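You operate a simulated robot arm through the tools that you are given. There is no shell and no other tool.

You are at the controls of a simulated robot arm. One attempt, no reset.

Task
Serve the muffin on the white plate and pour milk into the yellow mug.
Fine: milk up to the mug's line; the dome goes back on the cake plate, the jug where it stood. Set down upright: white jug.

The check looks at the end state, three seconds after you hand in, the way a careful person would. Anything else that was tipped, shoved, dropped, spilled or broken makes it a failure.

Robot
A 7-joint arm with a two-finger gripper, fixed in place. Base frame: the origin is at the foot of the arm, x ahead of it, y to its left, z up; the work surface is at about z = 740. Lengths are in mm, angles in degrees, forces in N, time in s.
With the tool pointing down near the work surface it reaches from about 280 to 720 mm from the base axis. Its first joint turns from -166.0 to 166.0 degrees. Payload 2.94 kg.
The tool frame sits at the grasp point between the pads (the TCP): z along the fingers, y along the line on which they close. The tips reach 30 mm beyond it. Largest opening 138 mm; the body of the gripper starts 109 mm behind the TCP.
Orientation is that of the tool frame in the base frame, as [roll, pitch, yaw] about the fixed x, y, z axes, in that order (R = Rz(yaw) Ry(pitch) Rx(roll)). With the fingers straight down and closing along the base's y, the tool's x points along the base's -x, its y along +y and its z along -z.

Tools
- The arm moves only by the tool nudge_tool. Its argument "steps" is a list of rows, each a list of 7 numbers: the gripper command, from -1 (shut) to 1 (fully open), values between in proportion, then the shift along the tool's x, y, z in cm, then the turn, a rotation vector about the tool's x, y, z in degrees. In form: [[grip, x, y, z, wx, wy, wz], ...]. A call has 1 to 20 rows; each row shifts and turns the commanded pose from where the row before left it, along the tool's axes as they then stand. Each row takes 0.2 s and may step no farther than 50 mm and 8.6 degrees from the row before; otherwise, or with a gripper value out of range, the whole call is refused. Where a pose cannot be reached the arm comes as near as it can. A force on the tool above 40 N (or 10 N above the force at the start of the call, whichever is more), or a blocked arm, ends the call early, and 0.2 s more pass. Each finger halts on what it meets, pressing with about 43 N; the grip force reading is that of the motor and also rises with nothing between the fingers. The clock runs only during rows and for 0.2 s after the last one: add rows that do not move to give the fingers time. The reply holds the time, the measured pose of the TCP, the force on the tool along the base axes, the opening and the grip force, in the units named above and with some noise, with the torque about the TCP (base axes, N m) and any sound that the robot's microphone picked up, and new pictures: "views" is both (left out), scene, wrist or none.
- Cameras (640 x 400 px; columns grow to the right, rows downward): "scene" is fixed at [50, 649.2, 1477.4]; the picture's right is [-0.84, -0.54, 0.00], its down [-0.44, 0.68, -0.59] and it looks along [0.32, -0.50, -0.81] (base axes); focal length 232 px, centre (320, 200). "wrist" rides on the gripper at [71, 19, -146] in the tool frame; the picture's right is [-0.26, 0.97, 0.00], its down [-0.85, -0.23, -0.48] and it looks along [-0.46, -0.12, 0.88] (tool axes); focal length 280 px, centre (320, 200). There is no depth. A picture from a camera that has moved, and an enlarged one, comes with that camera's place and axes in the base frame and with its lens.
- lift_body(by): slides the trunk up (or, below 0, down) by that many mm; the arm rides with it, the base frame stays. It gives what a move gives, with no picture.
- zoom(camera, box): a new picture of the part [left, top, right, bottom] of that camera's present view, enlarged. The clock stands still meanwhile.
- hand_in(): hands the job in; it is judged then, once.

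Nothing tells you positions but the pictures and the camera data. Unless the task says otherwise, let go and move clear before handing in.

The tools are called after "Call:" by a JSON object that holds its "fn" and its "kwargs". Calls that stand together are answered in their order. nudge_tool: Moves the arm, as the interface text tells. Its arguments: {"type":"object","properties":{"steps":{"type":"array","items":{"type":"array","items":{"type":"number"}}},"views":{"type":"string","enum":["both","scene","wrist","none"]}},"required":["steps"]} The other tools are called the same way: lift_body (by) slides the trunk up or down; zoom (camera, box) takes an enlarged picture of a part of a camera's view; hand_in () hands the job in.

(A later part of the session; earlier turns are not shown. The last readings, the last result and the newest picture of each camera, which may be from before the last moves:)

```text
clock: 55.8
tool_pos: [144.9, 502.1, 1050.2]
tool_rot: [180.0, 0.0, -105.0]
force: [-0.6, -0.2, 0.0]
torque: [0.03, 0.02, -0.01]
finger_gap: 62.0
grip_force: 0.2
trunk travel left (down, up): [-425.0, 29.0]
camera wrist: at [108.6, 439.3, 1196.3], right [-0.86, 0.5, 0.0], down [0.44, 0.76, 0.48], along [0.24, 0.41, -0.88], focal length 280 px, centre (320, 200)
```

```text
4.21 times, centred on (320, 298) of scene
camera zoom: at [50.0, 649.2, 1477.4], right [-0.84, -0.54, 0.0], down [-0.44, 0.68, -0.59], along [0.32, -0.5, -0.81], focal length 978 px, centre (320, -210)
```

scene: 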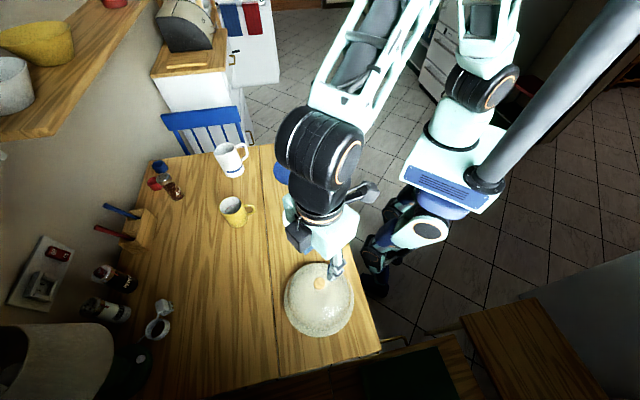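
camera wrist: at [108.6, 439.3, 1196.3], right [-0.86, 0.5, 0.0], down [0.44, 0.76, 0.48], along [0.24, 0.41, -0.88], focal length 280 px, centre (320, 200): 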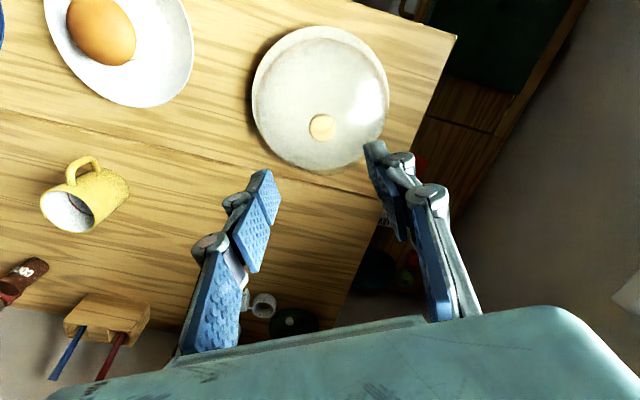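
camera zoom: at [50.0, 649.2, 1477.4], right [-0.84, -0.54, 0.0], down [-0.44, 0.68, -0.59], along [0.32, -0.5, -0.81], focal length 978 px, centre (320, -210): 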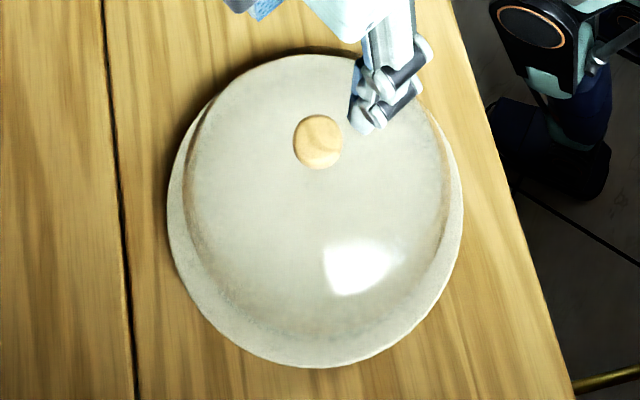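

The dome is back on its plate with the knob in the same place as before, and the muffin is served. Now I'll move over towards the jug for a detailed look.

Call:
{"fn": "nudge_tool", "kwargs": {"steps": [[-0.1, 2.03, -4.36, 0, 0, 0, 0], [-0.1, 2.03, -4.36, 0, 0, 0, 0], [-0.1, 2.03, -4.36, 0, 0, 0, 0], [0.5, 2.03, -4.36, 0, 0, 0, 0], [1, 2.03, -4.36, 0, 0, 0, 0], [1, 2.03, -4.36, 0, 0, 0, 0], [1, 2.03, -4.36, 0, 0, 0, 0], [1, 2.03, -4.36, 0, 0, 0, 0], [1, 2.03, -4.36, 0, 0, 0, 0], [1, 2.03, -4.36, 0, 0, 0, 0], [1, 0, 0, 0, 0, 0, 7.76], [1, 0, 0, 0, 0, 0, 7.76], [1, 0, 0, 0, 0, 0, 7.76], [1, 0, 0, 0, 0, 0, 7.76], [1, 0, 0, 0, 0, 0, 7.76], [1, 0, 0, 0, 0, 0, 7.76], [1, 0, 0, 0, 0, 0, 7.76], [1, 0, 0, 0, 0, 0, 0]]}}

Call:
{"fn": "zoom", "kwargs": {"camera": "wrist", "box": [160, 0, 480, 260]}}

Call:
{"fn": "zoom", "kwargs": {"camera": "scene", "box": [190, 120, 290, 240]}}

```text
clock: 59.6
tool_pos: [513.0, 194.1, 1050.9]
tool_rot: [-179.9, 0.0, -159.4]
force: [-0.2, 0.1, -0.4]
torque: [0.01, -0.03, -0.01]
finger_gap: 138.2
grip_force: 0.0
trunk travel left (down, up): [-425.0, 29.0]
camera wrist: at [440.6, 189.0, 1196.5], right [-0.09, 1.0, 0.0], down [0.88, 0.08, 0.48], along [0.47, 0.04, -0.88], focal length 280 px, centre (320, 200)
```

scene: 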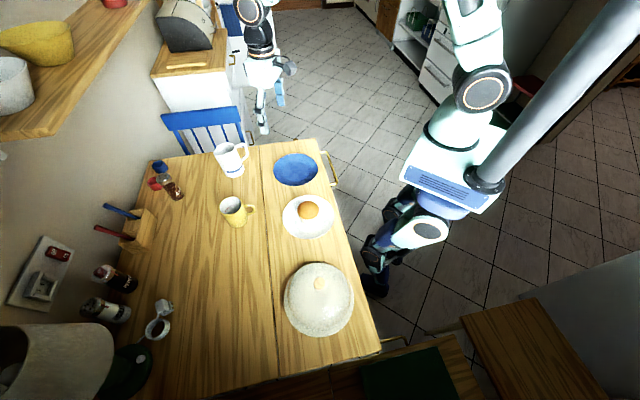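
wrist: 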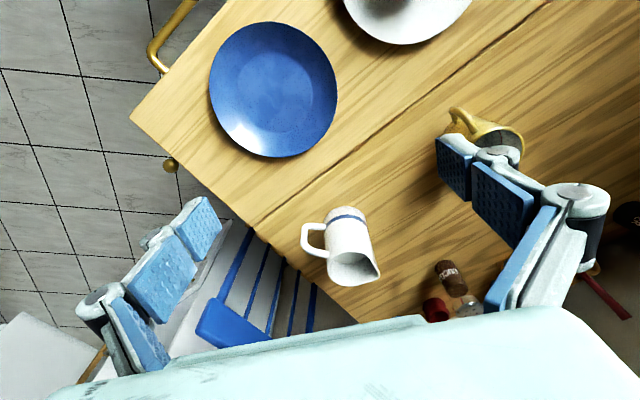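

```text
1.54 times, centred on (320, 130) of wrist
camera zoom: at [440.6, 189.0, 1196.5], right [-0.09, 1.0, 0.0], down [0.88, 0.08, 0.48], along [0.47, 0.04, -0.88], focal length 431 px, centre (320, 308)
```

zoom: 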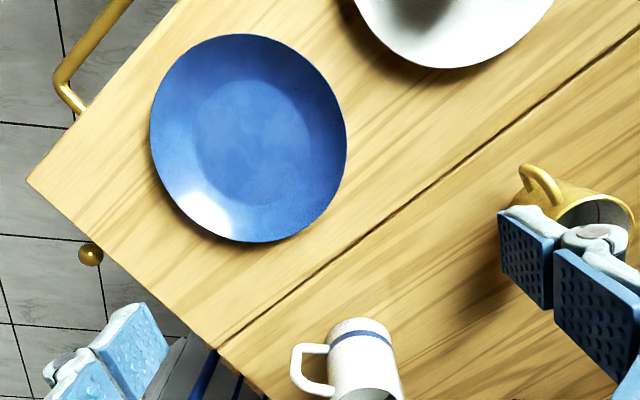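

```text
3.33 times, centred on (240, 180) of scene
camera zoom: at [50.0, 649.2, 1477.4], right [-0.84, -0.54, 0.0], down [-0.44, 0.68, -0.59], along [0.32, -0.5, -0.81], focal length 774 px, centre (587, 267)
```

zoom: 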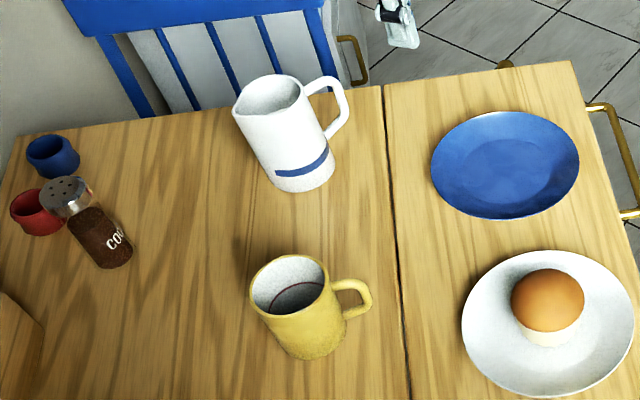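

The jug's axis is near (719, 268), its rim is at about z = 880, and its handle points roughly towards azimuth 245°, so the spout points to about 65°. I'll test a tilted approach from the handle side here in free space, rotating first and then pitching the tool towards horizontal.

Call:
{"fn": "nudge_tool", "kwargs": {"steps": [[1, 0, 0, 0, 0, 0, -8.5], [1, 0, 0, 0, 0, 0, -8.5], [1, 0, 0, 0, 0, 0, -8.5], [1, 0, 0, 0, 0, 0, -8.5], [1, 0, 0, 0, 0, 0, -8.5], [1, 0, 0, 0, 0, 0, -4], [1, 0, 0, 0, 0, -8, 0], [1, 0, 0, 0, 0, -8, 0], [1, 0, 0, 0, 0, -8, 0], [1, 0, 0, 0, 0, -8, 0], [1, 0, 0, 0, 0, 0, 0]]}}

```text
clock: 62.0
tool_pos: [513.2, 196.4, 1050.3]
tool_rot: [-179.9, 32.1, -112.8]
force: [-1.0, 0.1, -0.9]
torque: [0.0, -0.01, 0.0]
finger_gap: 138.0
grip_force: 0.1
trunk travel left (down, up): [-425.0, 29.0]
camera wrist: at [442.3, 76.9, 1136.9], right [-0.8, 0.58, 0.14], down [0.39, 0.34, 0.85], along [0.45, 0.74, -0.5], focal length 280 px, centre (320, 200)
```

scene: 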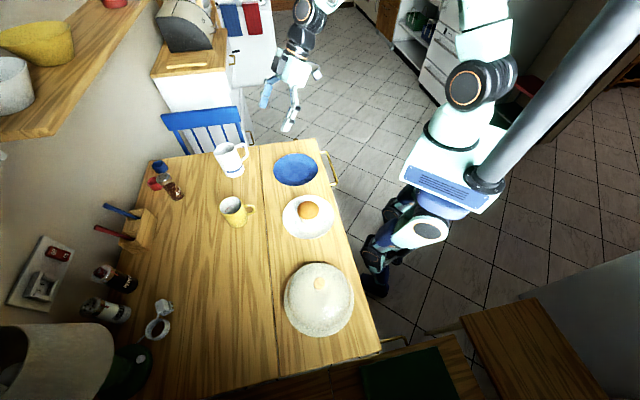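
wrist: 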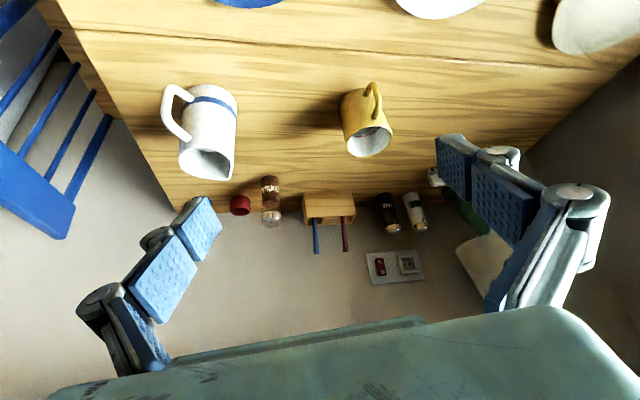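

That pose is reached without trouble. I'll measure the jug and mug from this view.

Call:
{"fn": "zoom", "kwargs": {"camera": "wrist", "box": [140, 60, 280, 200]}}

Call:
{"fn": "zoom", "kwargs": {"camera": "wrist", "box": [300, 60, 440, 180]}}

Call:
{"fn": "zoom", "kwargs": {"camera": "scene", "box": [200, 130, 260, 190]}}

Call:
{"fn": "zoom", "kwargs": {"camera": "scene", "box": [210, 185, 270, 240]}}

```text
2.86 times, centred on (210, 130) of wrist
camera zoom: at [442.3, 76.9, 1136.9], right [-0.8, 0.58, 0.14], down [0.39, 0.34, 0.85], along [0.45, 0.74, -0.5], focal length 801 px, centre (634, 400)
```

zoom: 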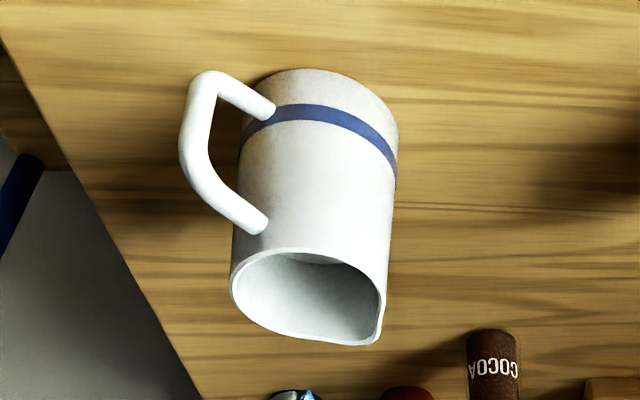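

```text
3.33 times, centred on (370, 120) of wrist
camera zoom: at [442.3, 76.9, 1136.9], right [-0.8, 0.58, 0.14], down [0.39, 0.34, 0.85], along [0.45, 0.74, -0.5], focal length 935 px, centre (153, 467)
```

zoom: 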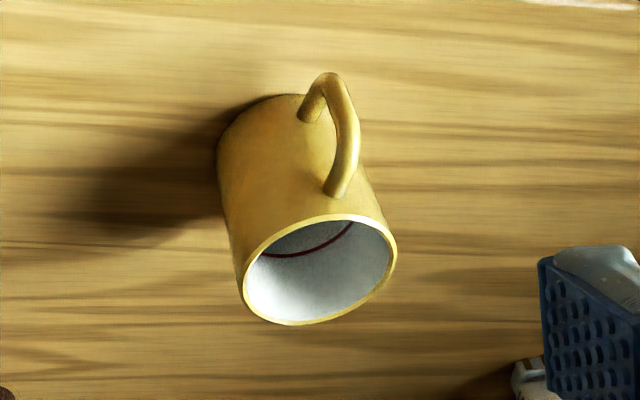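

```text
6.67 times, centred on (230, 160) of scene
camera zoom: at [50.0, 649.2, 1477.4], right [-0.84, -0.54, 0.0], down [-0.44, 0.68, -0.59], along [0.32, -0.5, -0.81], focal length 1549 px, centre (920, 467)
```

zoom: 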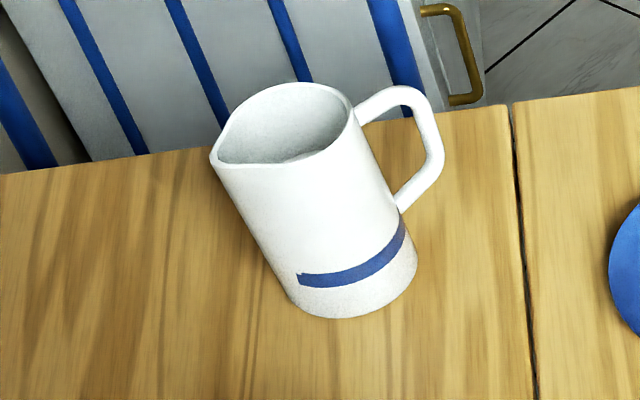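

```text
7.27 times, centred on (240, 212) of scene
camera zoom: at [50.0, 649.2, 1477.4], right [-0.84, -0.54, 0.0], down [-0.44, 0.68, -0.59], along [0.32, -0.5, -0.81], focal length 1689 px, centre (902, 109)
```

zoom: 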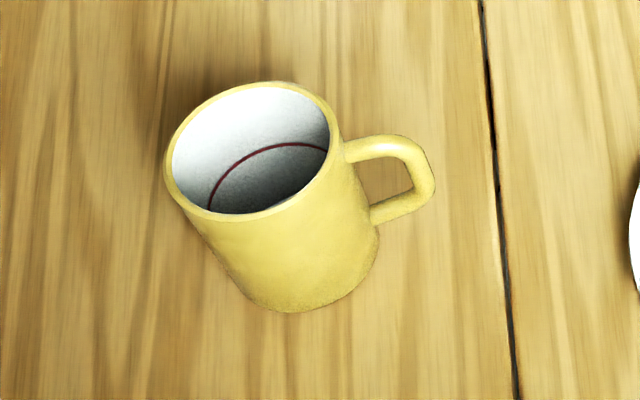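

From the two views the jug's axis is at (735, 260), its rim is at z ≈ 866, and its spout points to azimuth ~74°. The mug's rim centre is at (544, 434, 834) with the handle at ~230° and the fill line about 45 mm below the rim. I'll turn to azimuth 74°, pitch to 30° below horizontal, and move to a pre-grasp point high behind the jug's handle.

Call:
{"fn": "nudge_tool", "kwargs": {"steps": [[1, 0, 0, 0, -3.6, 0, -5.77], [1, 0, 0, 0, 0, -7, 0], [1, 0, 0, 0, 0, -7, 0], [1, 0, 0, 0, 0, -7, 0], [1, 0, 0, 0, 0, -7, 0], [0.7, 1.48, -3.92, 0.24, 0, 0, 0], [0.7, 1.48, -3.92, 0.24, 0, 0, 0], [0.7, 1.48, -3.92, 0.24, 0, 0, 0], [0.7, 1.48, -3.92, 0.24, 0, 0, 0], [0.7, 1.48, -3.92, 0.24, 0, 0, 0], [0.7, 0, 0, 0, 0, 0, 0], [0.7, 0, 0, 0, 0, 0, 0]]}}

```text
clock: 64.6
tool_pos: [693.5, 116.3, 983.3]
tool_rot: [180.0, 60.0, -106.1]
force: [0.4, 0.0, 0.2]
torque: [-0.01, -0.01, -0.01]
finger_gap: 117.5
grip_force: 0.1
trunk travel left (down, up): [-425.0, 29.0]
camera wrist: at [631.7, -33.4, 994.8], right [-0.89, 0.39, 0.23], down [0.22, -0.05, 0.97], along [0.39, 0.92, -0.04], focal length 280 px, centre (320, 200)
```

scene: 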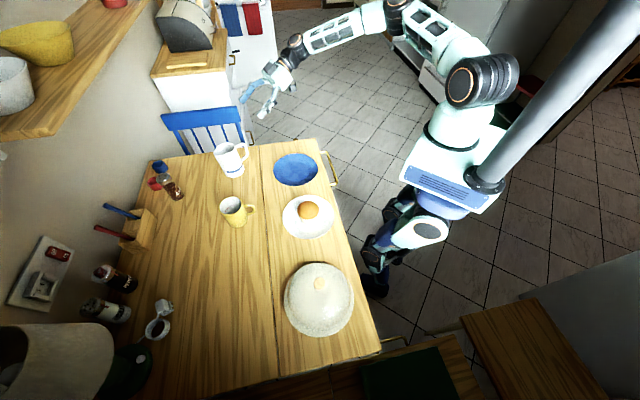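
wrist: 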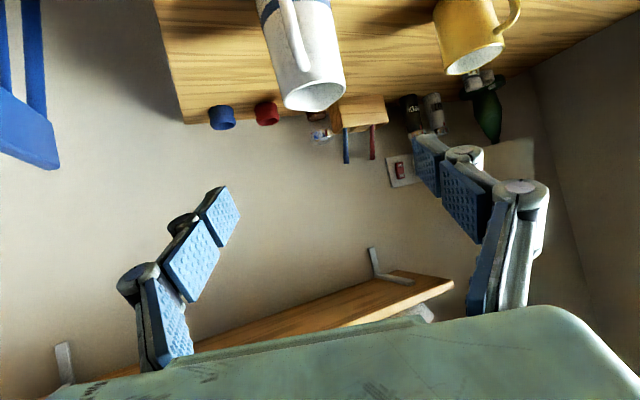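

The pre-grasp pose is reached. Before descending I'll check how close the chair back is.

Call:
{"fn": "zoom", "kwargs": {"camera": "scene", "box": [150, 80, 290, 190]}}

Call:
{"fn": "zoom", "kwargs": {"camera": "wrist", "box": [0, 0, 360, 220]}}

```text
3.64 times, centred on (220, 135) of scene
camera zoom: at [50.0, 649.2, 1477.4], right [-0.84, -0.54, 0.0], down [-0.44, 0.68, -0.59], along [0.32, -0.5, -0.81], focal length 845 px, centre (684, 436)
```

zoom: 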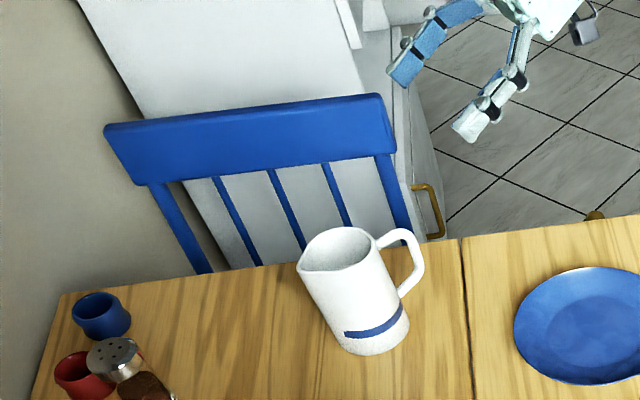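

```text
1.78 times, centred on (180, 110) of wrist
camera zoom: at [631.7, -33.4, 994.8], right [-0.89, 0.39, 0.23], down [0.22, -0.05, 0.97], along [0.39, 0.92, -0.04], focal length 498 px, centre (569, 360)
```

zoom: 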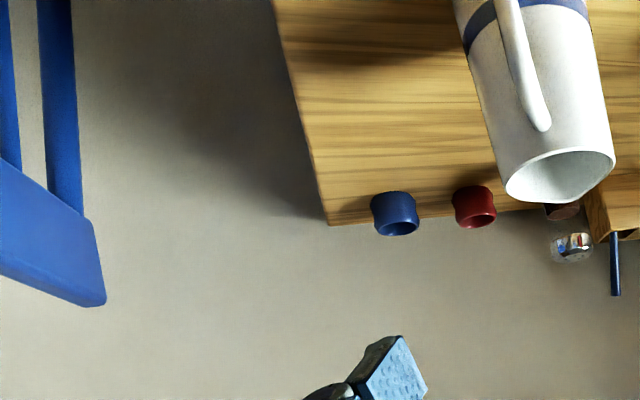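

The chair back is well clear at around x = 950 to 1200, z = 825. I'll descend to grasp height, still behind the handle.

Call:
{"fn": "nudge_tool", "kwargs": {"steps": [[0.7, 2.94, 0, 1.7, 0, 0, 0], [0.7, 2.94, 0, 1.7, 0, 0, 0], [0.7, 2.94, 0, 1.7, 0, 0, 0], [0.7, 2.94, 0, 1.7, 0, 0, 0], [0.7, 2.5, 0, 1.45, 0, 0, 0], [0.7, 0, 0, 0, 0, 0, 0], [0.7, 0, 0, 0, 0, 0, 0]]}}

Call:
{"fn": "zoom", "kwargs": {"camera": "wrist", "box": [120, 0, 520, 240]}}

Call:
{"fn": "zoom", "kwargs": {"camera": "scene", "box": [190, 90, 330, 200]}}

```text
clock: 66.2
tool_pos: [692.3, 118.5, 816.8]
tool_rot: [180.0, 60.0, -106.1]
force: [-0.6, 0.5, 0.2]
torque: [0.0, -0.03, 0.05]
finger_gap: 117.4
grip_force: 0.0
trunk travel left (down, up): [-425.0, 29.0]
camera wrist: at [630.6, -31.9, 828.4], right [-0.89, 0.39, 0.23], down [0.22, -0.05, 0.97], along [0.39, 0.92, -0.04], focal length 280 px, centre (320, 200)
```

scene: 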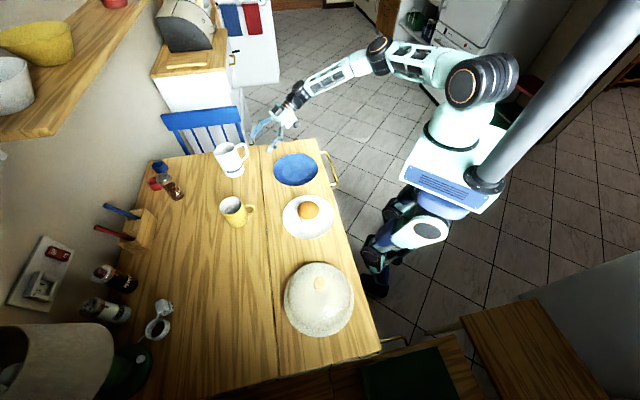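
wrist: 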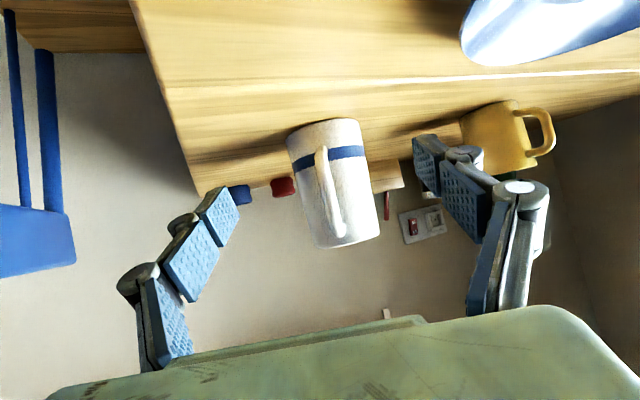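

```text
1.60 times, centred on (320, 120) of wrist
camera zoom: at [630.6, -31.9, 828.4], right [-0.89, 0.39, 0.23], down [0.22, -0.05, 0.97], along [0.39, 0.92, -0.04], focal length 449 px, centre (320, 328)
```

zoom: 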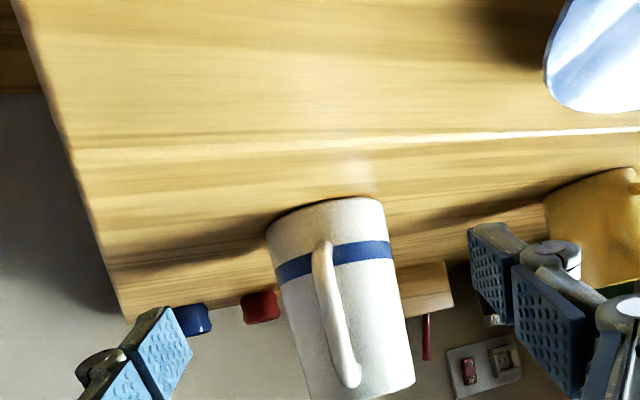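

```text
3.64 times, centred on (260, 145) of scene
camera zoom: at [50.0, 649.2, 1477.4], right [-0.84, -0.54, 0.0], down [-0.44, 0.68, -0.59], along [0.32, -0.5, -0.81], focal length 845 px, centre (538, 400)
```

zoom: 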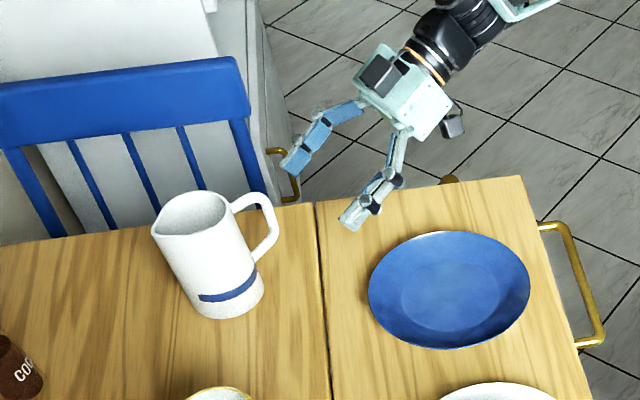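

The pose is good: the jug's handle lies between the fingers and the sideways offset is under 2 mm. I'll advance along the handle-to-spout direction in two stages.

Call:
{"fn": "nudge_tool", "kwargs": {"steps": [[0.7, -1.25, -0.05, 2.165, 0, 0, 0], [0.7, -1.25, -0.05, 2.165, 0, 0, 0], [0.7, -1.25, -0.05, 2.165, 0, 0, 0], [0.7, -1.0, 0, 1.732, 0, 0, 0], [0.7, 0, 0, 0, 0, 0, 0]]}}

Call:
{"fn": "zoom", "kwargs": {"camera": "wrist", "box": [120, 40, 520, 340]}}

Call:
{"fn": "zoom", "kwargs": {"camera": "scene", "box": [190, 100, 310, 200]}}

```text
clock: 67.4
tool_pos: [720.5, 209.0, 817.6]
tool_rot: [-180.0, 60.0, -106.1]
force: [-0.2, 0.0, -0.3]
torque: [0.02, -0.02, 0.01]
finger_gap: 117.4
grip_force: 0.2
trunk travel left (down, up): [-425.0, 29.0]
camera wrist: at [658.8, 58.2, 828.5], right [-0.89, 0.39, 0.23], down [0.22, -0.05, 0.97], along [0.39, 0.92, -0.04], focal length 280 px, centre (320, 200)
```

scene: 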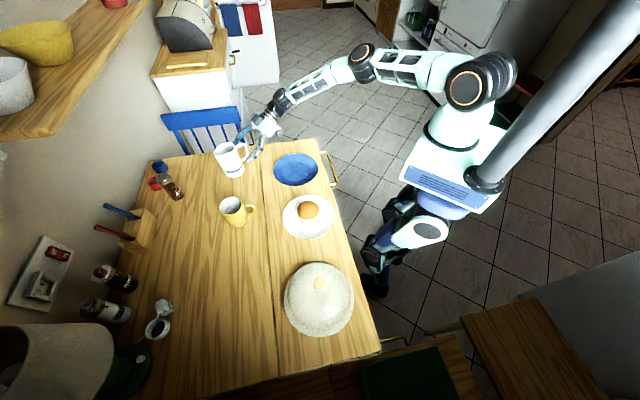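
wrist: 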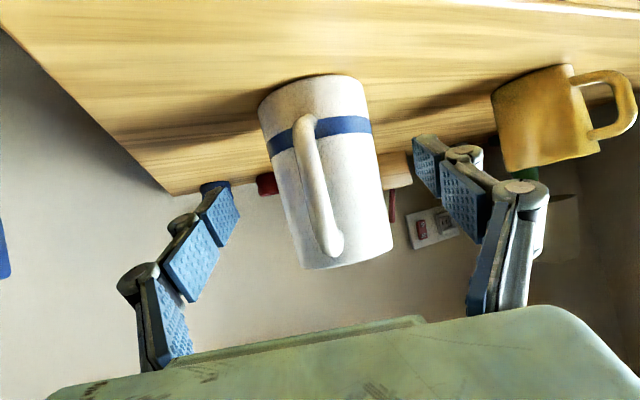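

```text
1.33 times, centred on (320, 190) of wrist
camera zoom: at [658.8, 58.2, 828.5], right [-0.89, 0.39, 0.23], down [0.22, -0.05, 0.97], along [0.39, 0.92, -0.04], focal length 374 px, centre (320, 213)
```

zoom: 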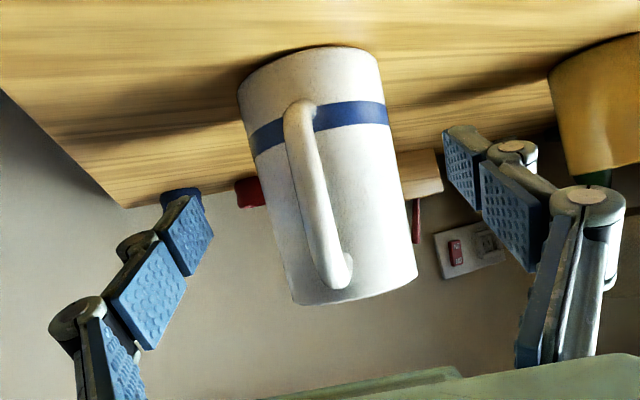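

```text
4.00 times, centred on (250, 150) of scene
camera zoom: at [50.0, 649.2, 1477.4], right [-0.84, -0.54, 0.0], down [-0.44, 0.68, -0.59], along [0.32, -0.5, -0.81], focal length 929 px, centre (600, 400)
```

zoom: 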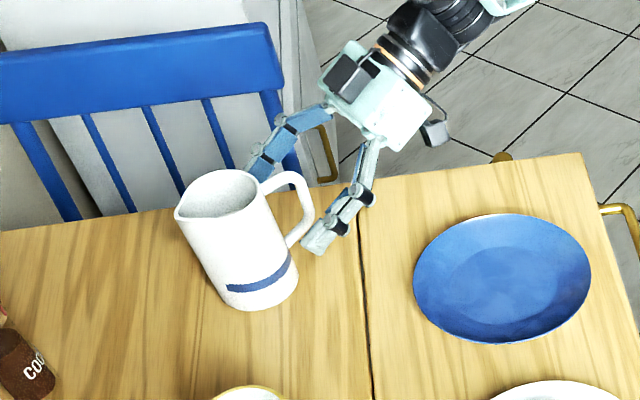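

Both fingers straddle the jug cleanly. I'll move the last 49 mm and close.

Call:
{"fn": "nudge_tool", "kwargs": {"steps": [[0.7, -1.22, 0, 2.12, 0, 0, 0], [0.7, -1.22, 0, 2.12, 0, 0, 0], [0.7, 0, 0, 0, 0, 0, 0]]}}

Call:
{"fn": "zoom", "kwargs": {"camera": "wrist", "box": [120, 0, 520, 300]}}

Call:
{"fn": "zoom", "kwargs": {"camera": "scene", "box": [190, 100, 290, 190]}}

```text
clock: 68.2
tool_pos: [736.2, 255.0, 816.5]
tool_rot: [180.0, 59.9, -106.0]
force: [0.4, 0.9, 0.1]
torque: [-0.03, 0.0, 0.01]
finger_gap: 117.1
grip_force: 0.0
trunk travel left (down, up): [-425.0, 29.0]
camera wrist: at [672.9, 105.3, 827.1], right [-0.89, 0.39, 0.23], down [0.23, -0.05, 0.97], along [0.39, 0.92, -0.04], focal length 280 px, centre (320, 200)
```

scene: 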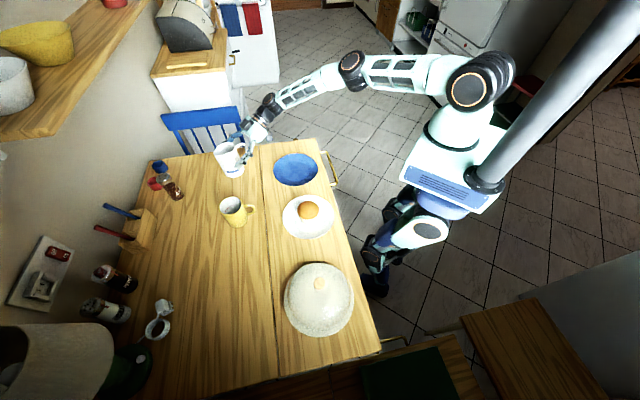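
wrist: 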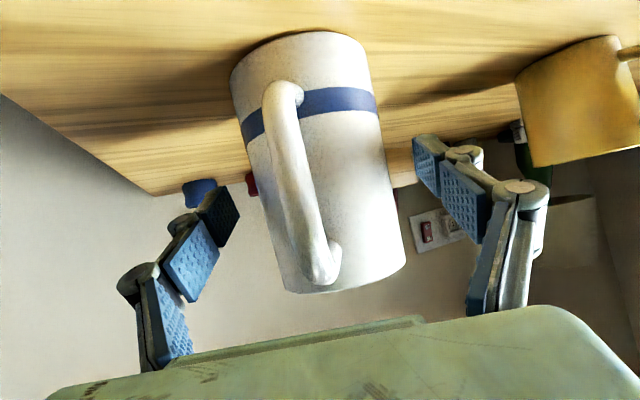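

```text
1.33 times, centred on (320, 150) of wrist
camera zoom: at [672.9, 105.3, 827.1], right [-0.89, 0.39, 0.23], down [0.23, -0.05, 0.97], along [0.39, 0.92, -0.04], focal length 374 px, centre (320, 267)
```

zoom: 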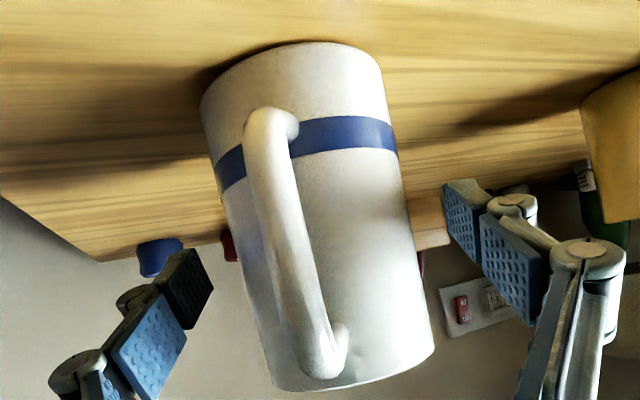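

```text
4.44 times, centred on (240, 145) of scene
camera zoom: at [50.0, 649.2, 1477.4], right [-0.84, -0.54, 0.0], down [-0.44, 0.68, -0.59], along [0.32, -0.5, -0.81], focal length 1032 px, centre (676, 444)
```

zoom: 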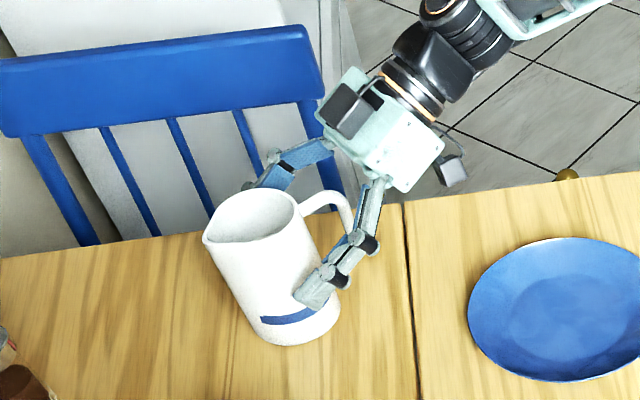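

Call:
{"fn": "nudge_tool", "kwargs": {"steps": [[0.35, 0, 0, 0, 0, 0, 0], [0.2, 0, 0, 0, 0, 0, 0], [0.05, 0, 0, 0, 0, 0, 0], [0.0, 0, 0, 0, 0, 0, 0], [0.0, 0, 0, 0, 0, 0, 0]]}}

Call:
{"fn": "zoom", "kwargs": {"camera": "wrist", "box": [120, 0, 520, 300]}}

Call:
{"fn": "zoom", "kwargs": {"camera": "scene", "box": [190, 100, 290, 190]}}

```text
clock: 69.4
tool_pos: [734.5, 254.8, 815.5]
tool_rot: [179.9, 59.9, -105.9]
force: [-3.1, 0.6, 0.3]
torque: [0.13, 0.16, 0.06]
finger_gap: 77.4
grip_force: 42.5
trunk travel left (down, up): [-425.0, 29.0]
camera wrist: at [672.6, 105.3, 827.2], right [-0.89, 0.39, 0.23], down [0.23, -0.05, 0.97], along [0.39, 0.92, -0.04], focal length 280 px, centre (320, 200)
```

scene: 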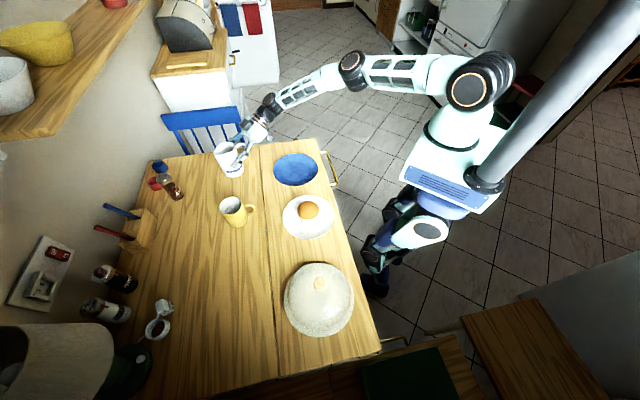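
wrist: 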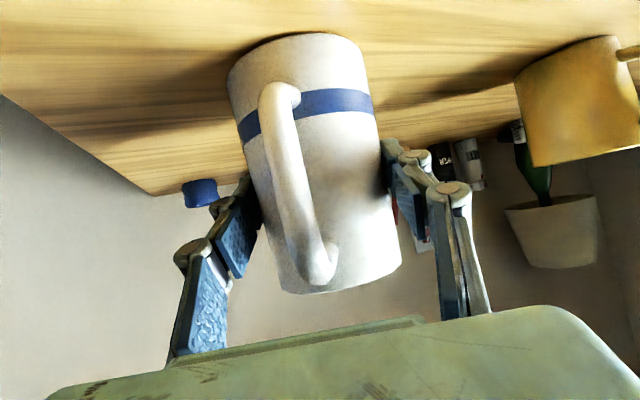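

```text
1.33 times, centred on (320, 150) of wrist
camera zoom: at [672.6, 105.3, 827.2], right [-0.89, 0.39, 0.23], down [0.23, -0.05, 0.97], along [0.39, 0.92, -0.04], focal length 374 px, centre (320, 267)
```

zoom: 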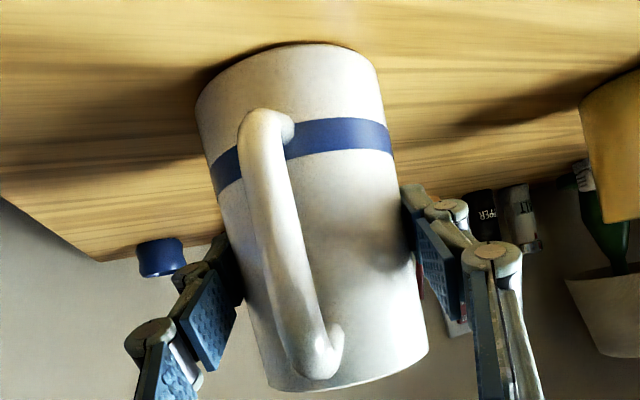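

```text
4.44 times, centred on (240, 145) of scene
camera zoom: at [50.0, 649.2, 1477.4], right [-0.84, -0.54, 0.0], down [-0.44, 0.68, -0.59], along [0.32, -0.5, -0.81], focal length 1032 px, centre (676, 444)
```

zoom: 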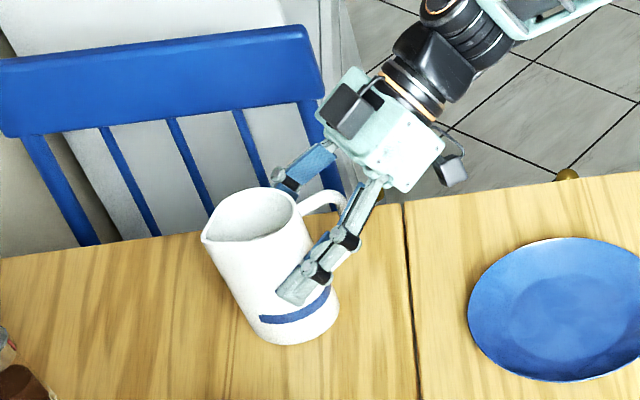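

The jug is gripped at 77.4 mm, with the reference pose recorded as (734.5, 254.8, 815.5), pitch 60, yaw −106. I'll lift it slightly and check the weight and that it stays upright.

Call:
{"fn": "nudge_tool", "kwargs": {"steps": [[-0.1, -0.43, 0, -0.25, 0, 0, 0], [-0.1, -0.87, 0, -0.5, 0, 0, 0], [-0.1, -0.87, 0, -0.5, 0, 0, 0], [-0.1, 0, 0, 0, 0, 0, 0], [-0.1, 0, 0, 0, 0, 0, 0]]}}

Call:
{"fn": "zoom", "kwargs": {"camera": "wrist", "box": [120, 0, 520, 300]}}

Call:
{"fn": "zoom", "kwargs": {"camera": "scene", "box": [190, 100, 290, 190]}}

```text
clock: 70.6
tool_pos: [734.0, 253.3, 840.1]
tool_rot: [179.9, 60.1, -106.1]
force: [-0.3, -0.4, -5.8]
torque: [-0.01, -0.02, 0.01]
finger_gap: 77.5
grip_force: 42.4
trunk travel left (down, up): [-425.0, 29.0]
camera wrist: at [671.9, 104.0, 851.6], right [-0.89, 0.39, 0.23], down [0.23, -0.05, 0.97], along [0.39, 0.92, -0.04], focal length 280 px, centre (320, 200)
```

scene: 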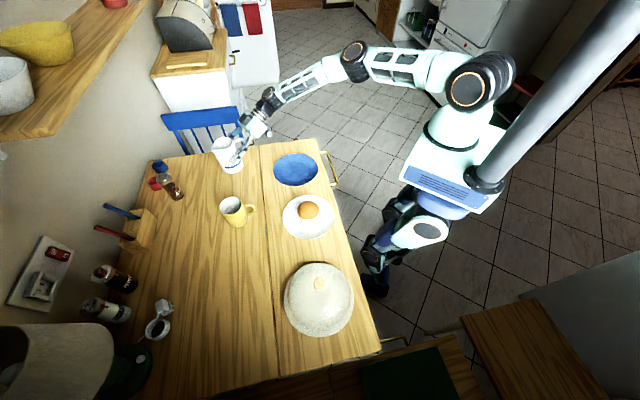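
wrist: 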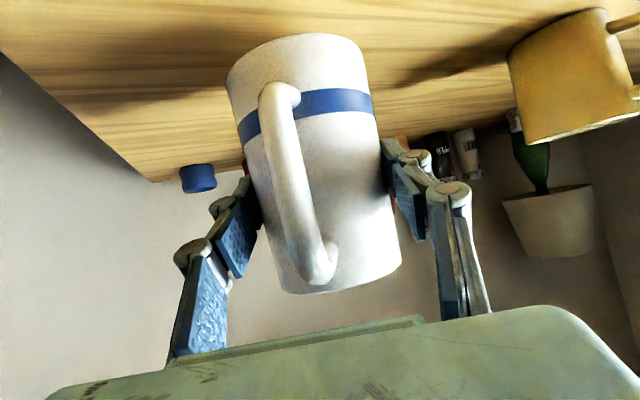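

```text
1.33 times, centred on (320, 150) of wrist
camera zoom: at [671.9, 104.0, 851.6], right [-0.89, 0.39, 0.23], down [0.23, -0.05, 0.97], along [0.39, 0.92, -0.04], focal length 374 px, centre (320, 267)
```

zoom: 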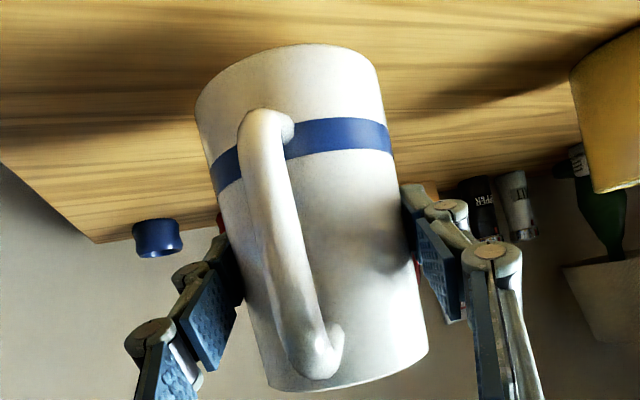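

```text
4.44 times, centred on (240, 145) of scene
camera zoom: at [50.0, 649.2, 1477.4], right [-0.84, -0.54, 0.0], down [-0.44, 0.68, -0.59], along [0.32, -0.5, -0.81], focal length 1032 px, centre (676, 444)
```

zoom: 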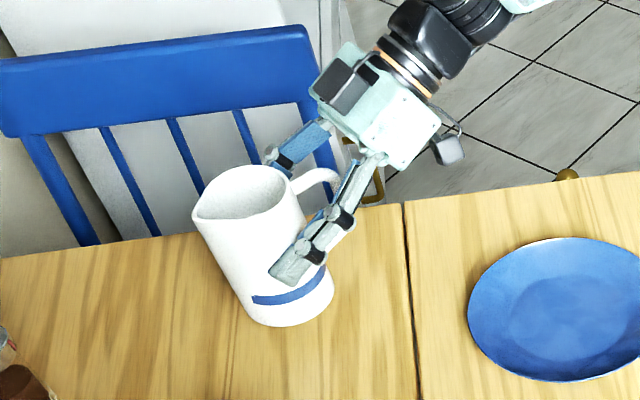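

The jug is up at about 5.8 N and unchanged in the wrist view, so it isn't slipping. I'll raise it gently, then rotate it about the vertical while upright, so I can pour from a side that avoids the mug's handle.

Call:
{"fn": "nudge_tool", "kwargs": {"steps": [[-0.1, -0.87, 0, -0.5, 0, 0, 0], [-0.1, -1.73, 0, -1.0, 0, 0, 0], [-0.1, -1.73, 0, -1.0, 0, 0, 0], [-0.1, -1.73, 0, -1.0, 0, 0, 0], [-0.1, -1.73, 0, -1.0, 0, 0, 0], [-0.1, -1.3, 0, -0.75, 0, 0, 0], [-0.1, 0, 0, 0, 0, 0, 0], [-0.1, 0, 0, 0, -2.6, 0, -1.5], [-0.1, 0, 0, 0, -4.33, 0, -2.5], [-0.1, 0, 0, 0, -4.33, 0, -2.5], [-0.1, 0, 0, 0, -4.33, 0, -2.5], [-0.1, 0, 0, 0, -4.33, 0, -2.5], [-0.1, 0, 0, 0, -4.33, 0, -2.5], [-0.1, 0, 0, 0, -2.6, 0, -1.5], [-0.1, 0, 0, 0, 0, 0, 0]]}}

```text
clock: 73.8
tool_pos: [665.3, 242.1, 945.2]
tool_rot: [-180.0, 60.0, -75.9]
force: [-0.4, -1.2, -7.0]
torque: [-0.04, 0.0, -0.04]
finger_gap: 77.4
grip_force: 42.8
out of reach, approached as far as the arm can: row 11, 12, 13, 14
trunk travel left (down, up): [-425.0, 29.0]
camera wrist: at [686.2, 81.0, 955.7], right [-0.97, -0.11, 0.23], down [0.22, 0.07, 0.97], along [-0.12, 0.99, -0.04], focal length 280 px, centre (320, 200)
```

scene: 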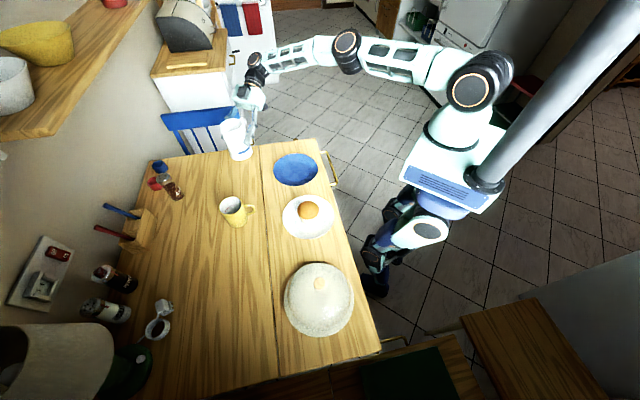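
wrist: 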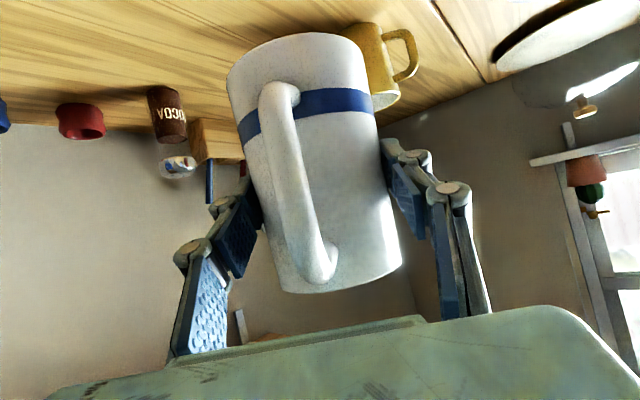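

The rotation completed, but the reach limit pulled the TCP in to (665, 242). I'll move part of the way towards the mug to see how the commanded pose tracks.

Call:
{"fn": "nudge_tool", "kwargs": {"steps": [[-0.1, -0.5, 1.0, 0.87, 0, 0, 0], [-0.1, -0.85, 1.71, 1.47, 0, 0, 0], [-0.1, -0.85, 1.71, 1.47, 0, 0, 0], [-0.1, 0, 0, 0, 0, 0, 0], [-0.1, 0, 0, 0, 0, 0, 0]]}}

```text
clock: 75.0
tool_pos: [611.1, 272.7, 944.0]
tool_rot: [179.9, 60.0, -75.1]
force: [0.7, 0.1, -6.5]
torque: [-0.01, -0.01, 0.01]
finger_gap: 77.5
grip_force: 43.5
trunk travel left (down, up): [-425.0, 29.0]
camera wrist: at [635.5, 111.2, 956.4], right [-0.97, -0.12, 0.23], down [0.22, 0.07, 0.97], along [-0.14, 0.99, -0.04], focal length 280 px, centre (320, 200)
```

scene: 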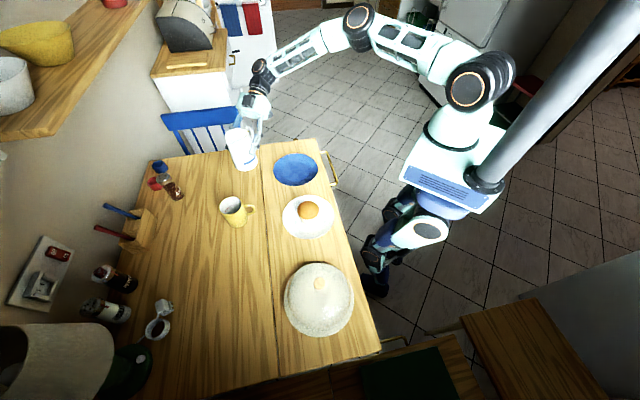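
wrist: 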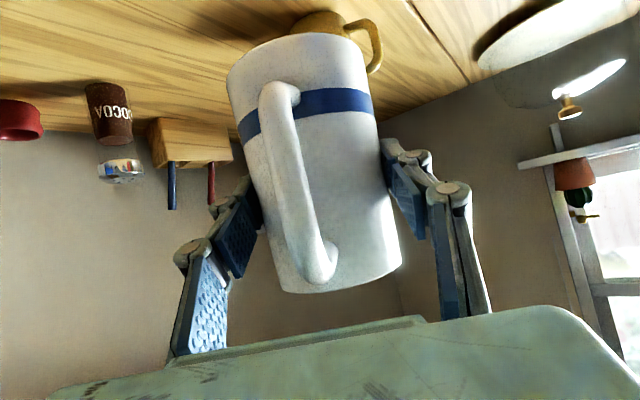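

The command now tracks the reached pose. I'll continue to the pre-pour position behind the mug, keeping the jug upright and high.

Call:
{"fn": "nudge_tool", "kwargs": {"steps": [[-0.1, -0.7, 0.4, 1.2, 0, 0, 0], [-0.1, -1.2, 0.65, 2.1, 0, 0, 0], [-0.1, -1.2, 0.65, 2.1, 0, 0, 0], [-0.1, -1.16, 0.63, 1.97, 0, 0, 0], [-0.1, 0, 0, 0, 0, 0, 0], [-0.1, 0, 0, 0, 0, 0, 0]]}}

Call:
{"fn": "zoom", "kwargs": {"camera": "scene", "box": [180, 110, 320, 240]}}

Call:
{"fn": "zoom", "kwargs": {"camera": "wrist", "box": [160, 0, 480, 300]}}

```text
clock: 76.4
tool_pos: [567.1, 351.2, 943.5]
tool_rot: [179.9, 60.0, -75.1]
force: [0.8, 0.4, -5.9]
torque: [-0.03, 0.01, 0.02]
finger_gap: 77.2
grip_force: 43.1
trunk travel left (down, up): [-425.0, 29.0]
camera wrist: at [590.5, 189.3, 955.3], right [-0.97, -0.12, 0.23], down [0.22, 0.07, 0.97], along [-0.14, 0.99, -0.04], focal length 280 px, centre (320, 200)
```

scene: 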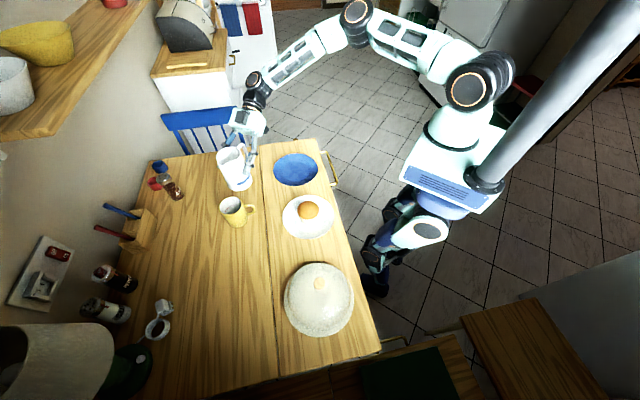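
wrist: 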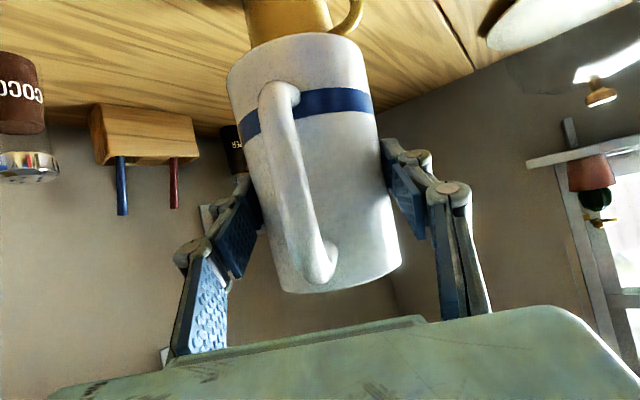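

```text
3.08 times, centred on (250, 175) of scene
camera zoom: at [50.0, 649.2, 1477.4], right [-0.84, -0.54, 0.0], down [-0.44, 0.68, -0.59], along [0.32, -0.5, -0.81], focal length 715 px, centre (535, 277)
```

zoom: 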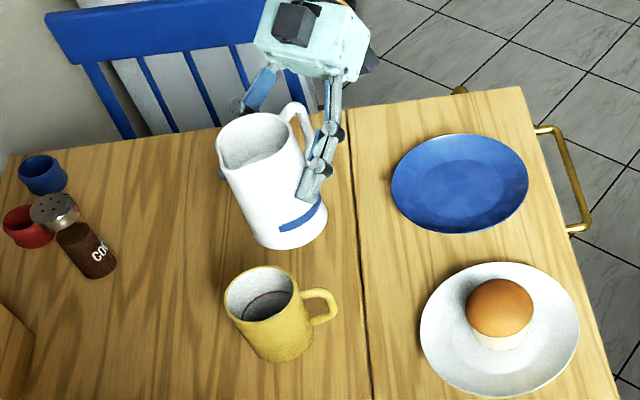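

```text
1.33 times, centred on (320, 150) of wrist
camera zoom: at [590.5, 189.3, 955.3], right [-0.97, -0.12, 0.23], down [0.22, 0.07, 0.97], along [-0.14, 0.99, -0.04], focal length 374 px, centre (320, 267)
```

zoom: 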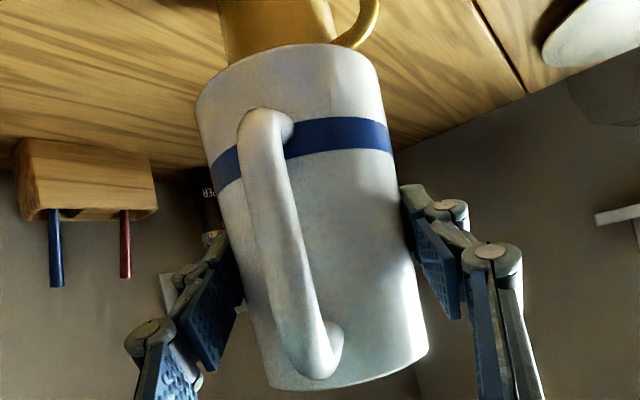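

Call:
{"fn": "zoom", "kwargs": {"camera": "scene", "box": [205, 135, 265, 190]}}

Call:
{"fn": "zoom", "kwargs": {"camera": "scene", "box": [215, 190, 265, 235]}}

```text
7.27 times, centred on (235, 162) of scene
camera zoom: at [50.0, 649.2, 1477.4], right [-0.84, -0.54, 0.0], down [-0.44, 0.68, -0.59], along [0.32, -0.5, -0.81], focal length 1689 px, centre (938, 473)
```

zoom: 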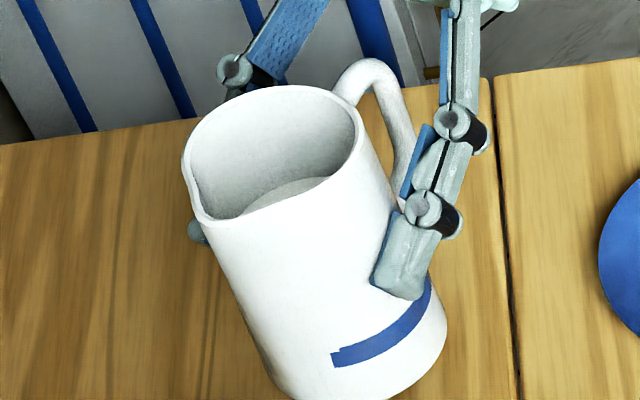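

```text
8.89 times, centred on (240, 212) of scene
camera zoom: at [50.0, 649.2, 1477.4], right [-0.84, -0.54, 0.0], down [-0.44, 0.68, -0.59], along [0.32, -0.5, -0.81], focal length 2065 px, centre (1031, 89)
```

zoom: 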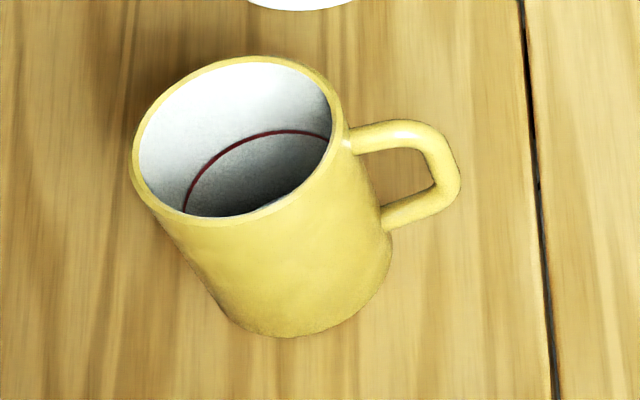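

Milk is now visible in the jug, about 55 to 60 mm below the rim, so by my estimate flow should start near 49° of tilt. The mug's line is about 46 mm below its rim. I'll tilt to 36° here, still high, and check clearance and tip position.

Call:
{"fn": "nudge_tool", "kwargs": {"steps": [[-0.1, 0, 0, 0, 0, 2, 0], [-0.1, 0, 0, 0, 0, 4, 0], [-0.1, 0, 0, 0, 0, 4, 0], [-0.1, 0, 0, 0, 0, 4, 0], [-0.1, 0, 0, 0, 0, 4, 0], [-0.1, 0, 0, 0, 0, 4, 0], [-0.1, 0, 0, 0, 0, 4, 0], [-0.1, 0, 0, 0, 0, 4, 0], [-0.1, 0, 0, 0, 0, 4, 0], [-0.1, 0, 0, 0, 0, 2, 0], [-0.1, 0, 0, 0, 0, 0, 0], [-0.1, 0, 0, 0, 0, 0, 0]]}}

Call:
{"fn": "zoom", "kwargs": {"camera": "scene", "box": [195, 130, 295, 240]}}

Call:
{"fn": "zoom", "kwargs": {"camera": "wrist", "box": [160, 0, 480, 300]}}

```text
clock: 79.0
tool_pos: [566.7, 349.5, 944.5]
tool_rot: [-179.9, 24.0, -75.1]
force: [-0.2, -1.1, -6.5]
torque: [0.07, 0.02, -0.01]
finger_gap: 77.4
grip_force: 43.5
trunk travel left (down, up): [-425.0, 29.0]
camera wrist: at [581.3, 225.1, 1049.3], right [-0.99, -0.02, 0.11], down [0.07, 0.62, 0.78], along [-0.08, 0.78, -0.62], focal length 280 px, centre (320, 200)
```

scene: 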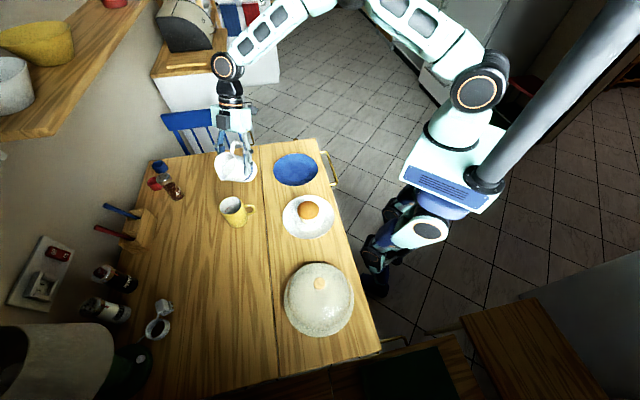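
wrist: 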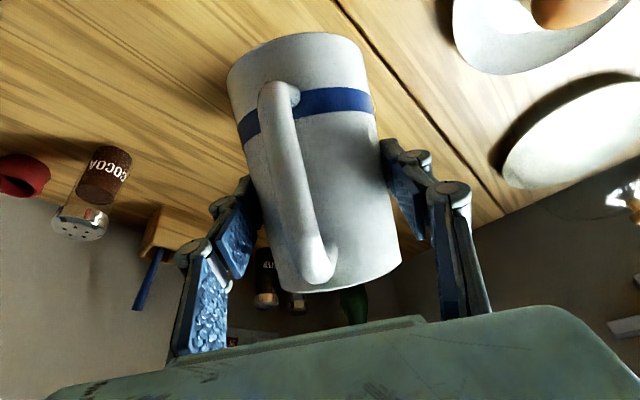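

```text
3.64 times, centred on (245, 185) of scene
camera zoom: at [50.0, 649.2, 1477.4], right [-0.84, -0.54, 0.0], down [-0.44, 0.68, -0.59], along [0.32, -0.5, -0.81], focal length 845 px, centre (593, 254)
```

zoom: 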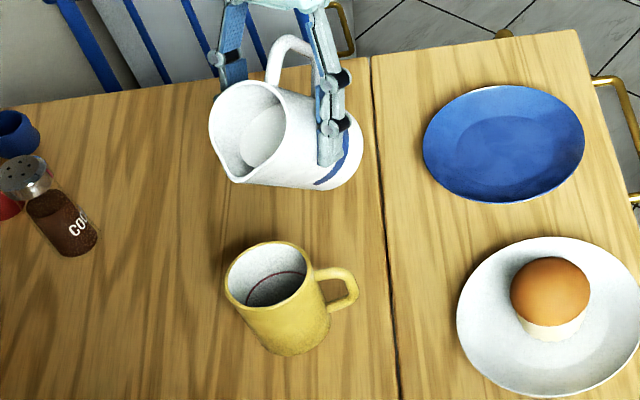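

```text
1.33 times, centred on (320, 150) of wrist
camera zoom: at [581.3, 225.1, 1049.3], right [-0.99, -0.02, 0.11], down [0.07, 0.62, 0.78], along [-0.08, 0.78, -0.62], focal length 374 px, centre (320, 267)
```

zoom: 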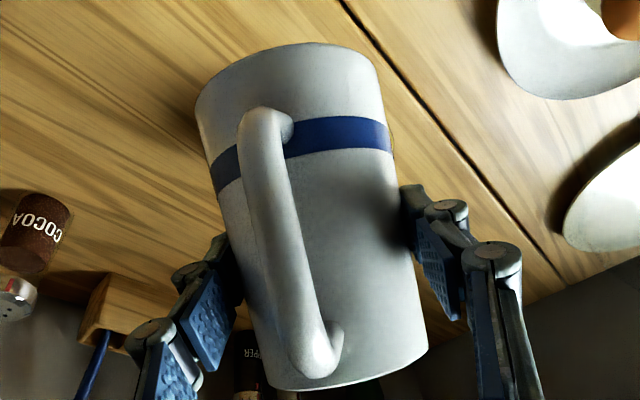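

The view is clear, with both the milk in the jug and the mug's line visible. I'll zoom in to see how near the milk is to the spout.

Call:
{"fn": "zoom", "kwargs": {"camera": "scene", "box": [220, 145, 260, 190]}}

```text
8.89 times, centred on (240, 168) of scene
camera zoom: at [50.0, 649.2, 1477.4], right [-0.84, -0.54, 0.0], down [-0.44, 0.68, -0.59], along [0.32, -0.5, -0.81], focal length 2065 px, centre (1031, 489)
```

zoom: 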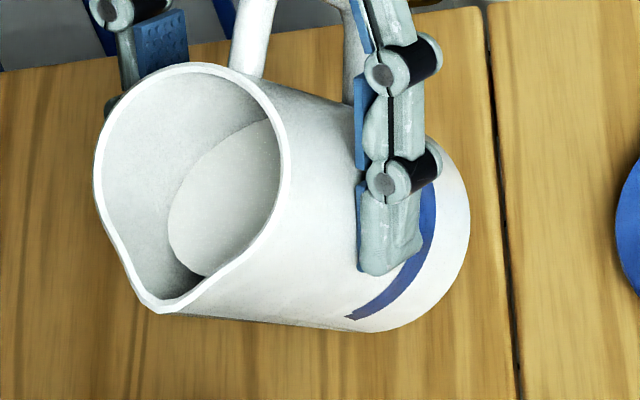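

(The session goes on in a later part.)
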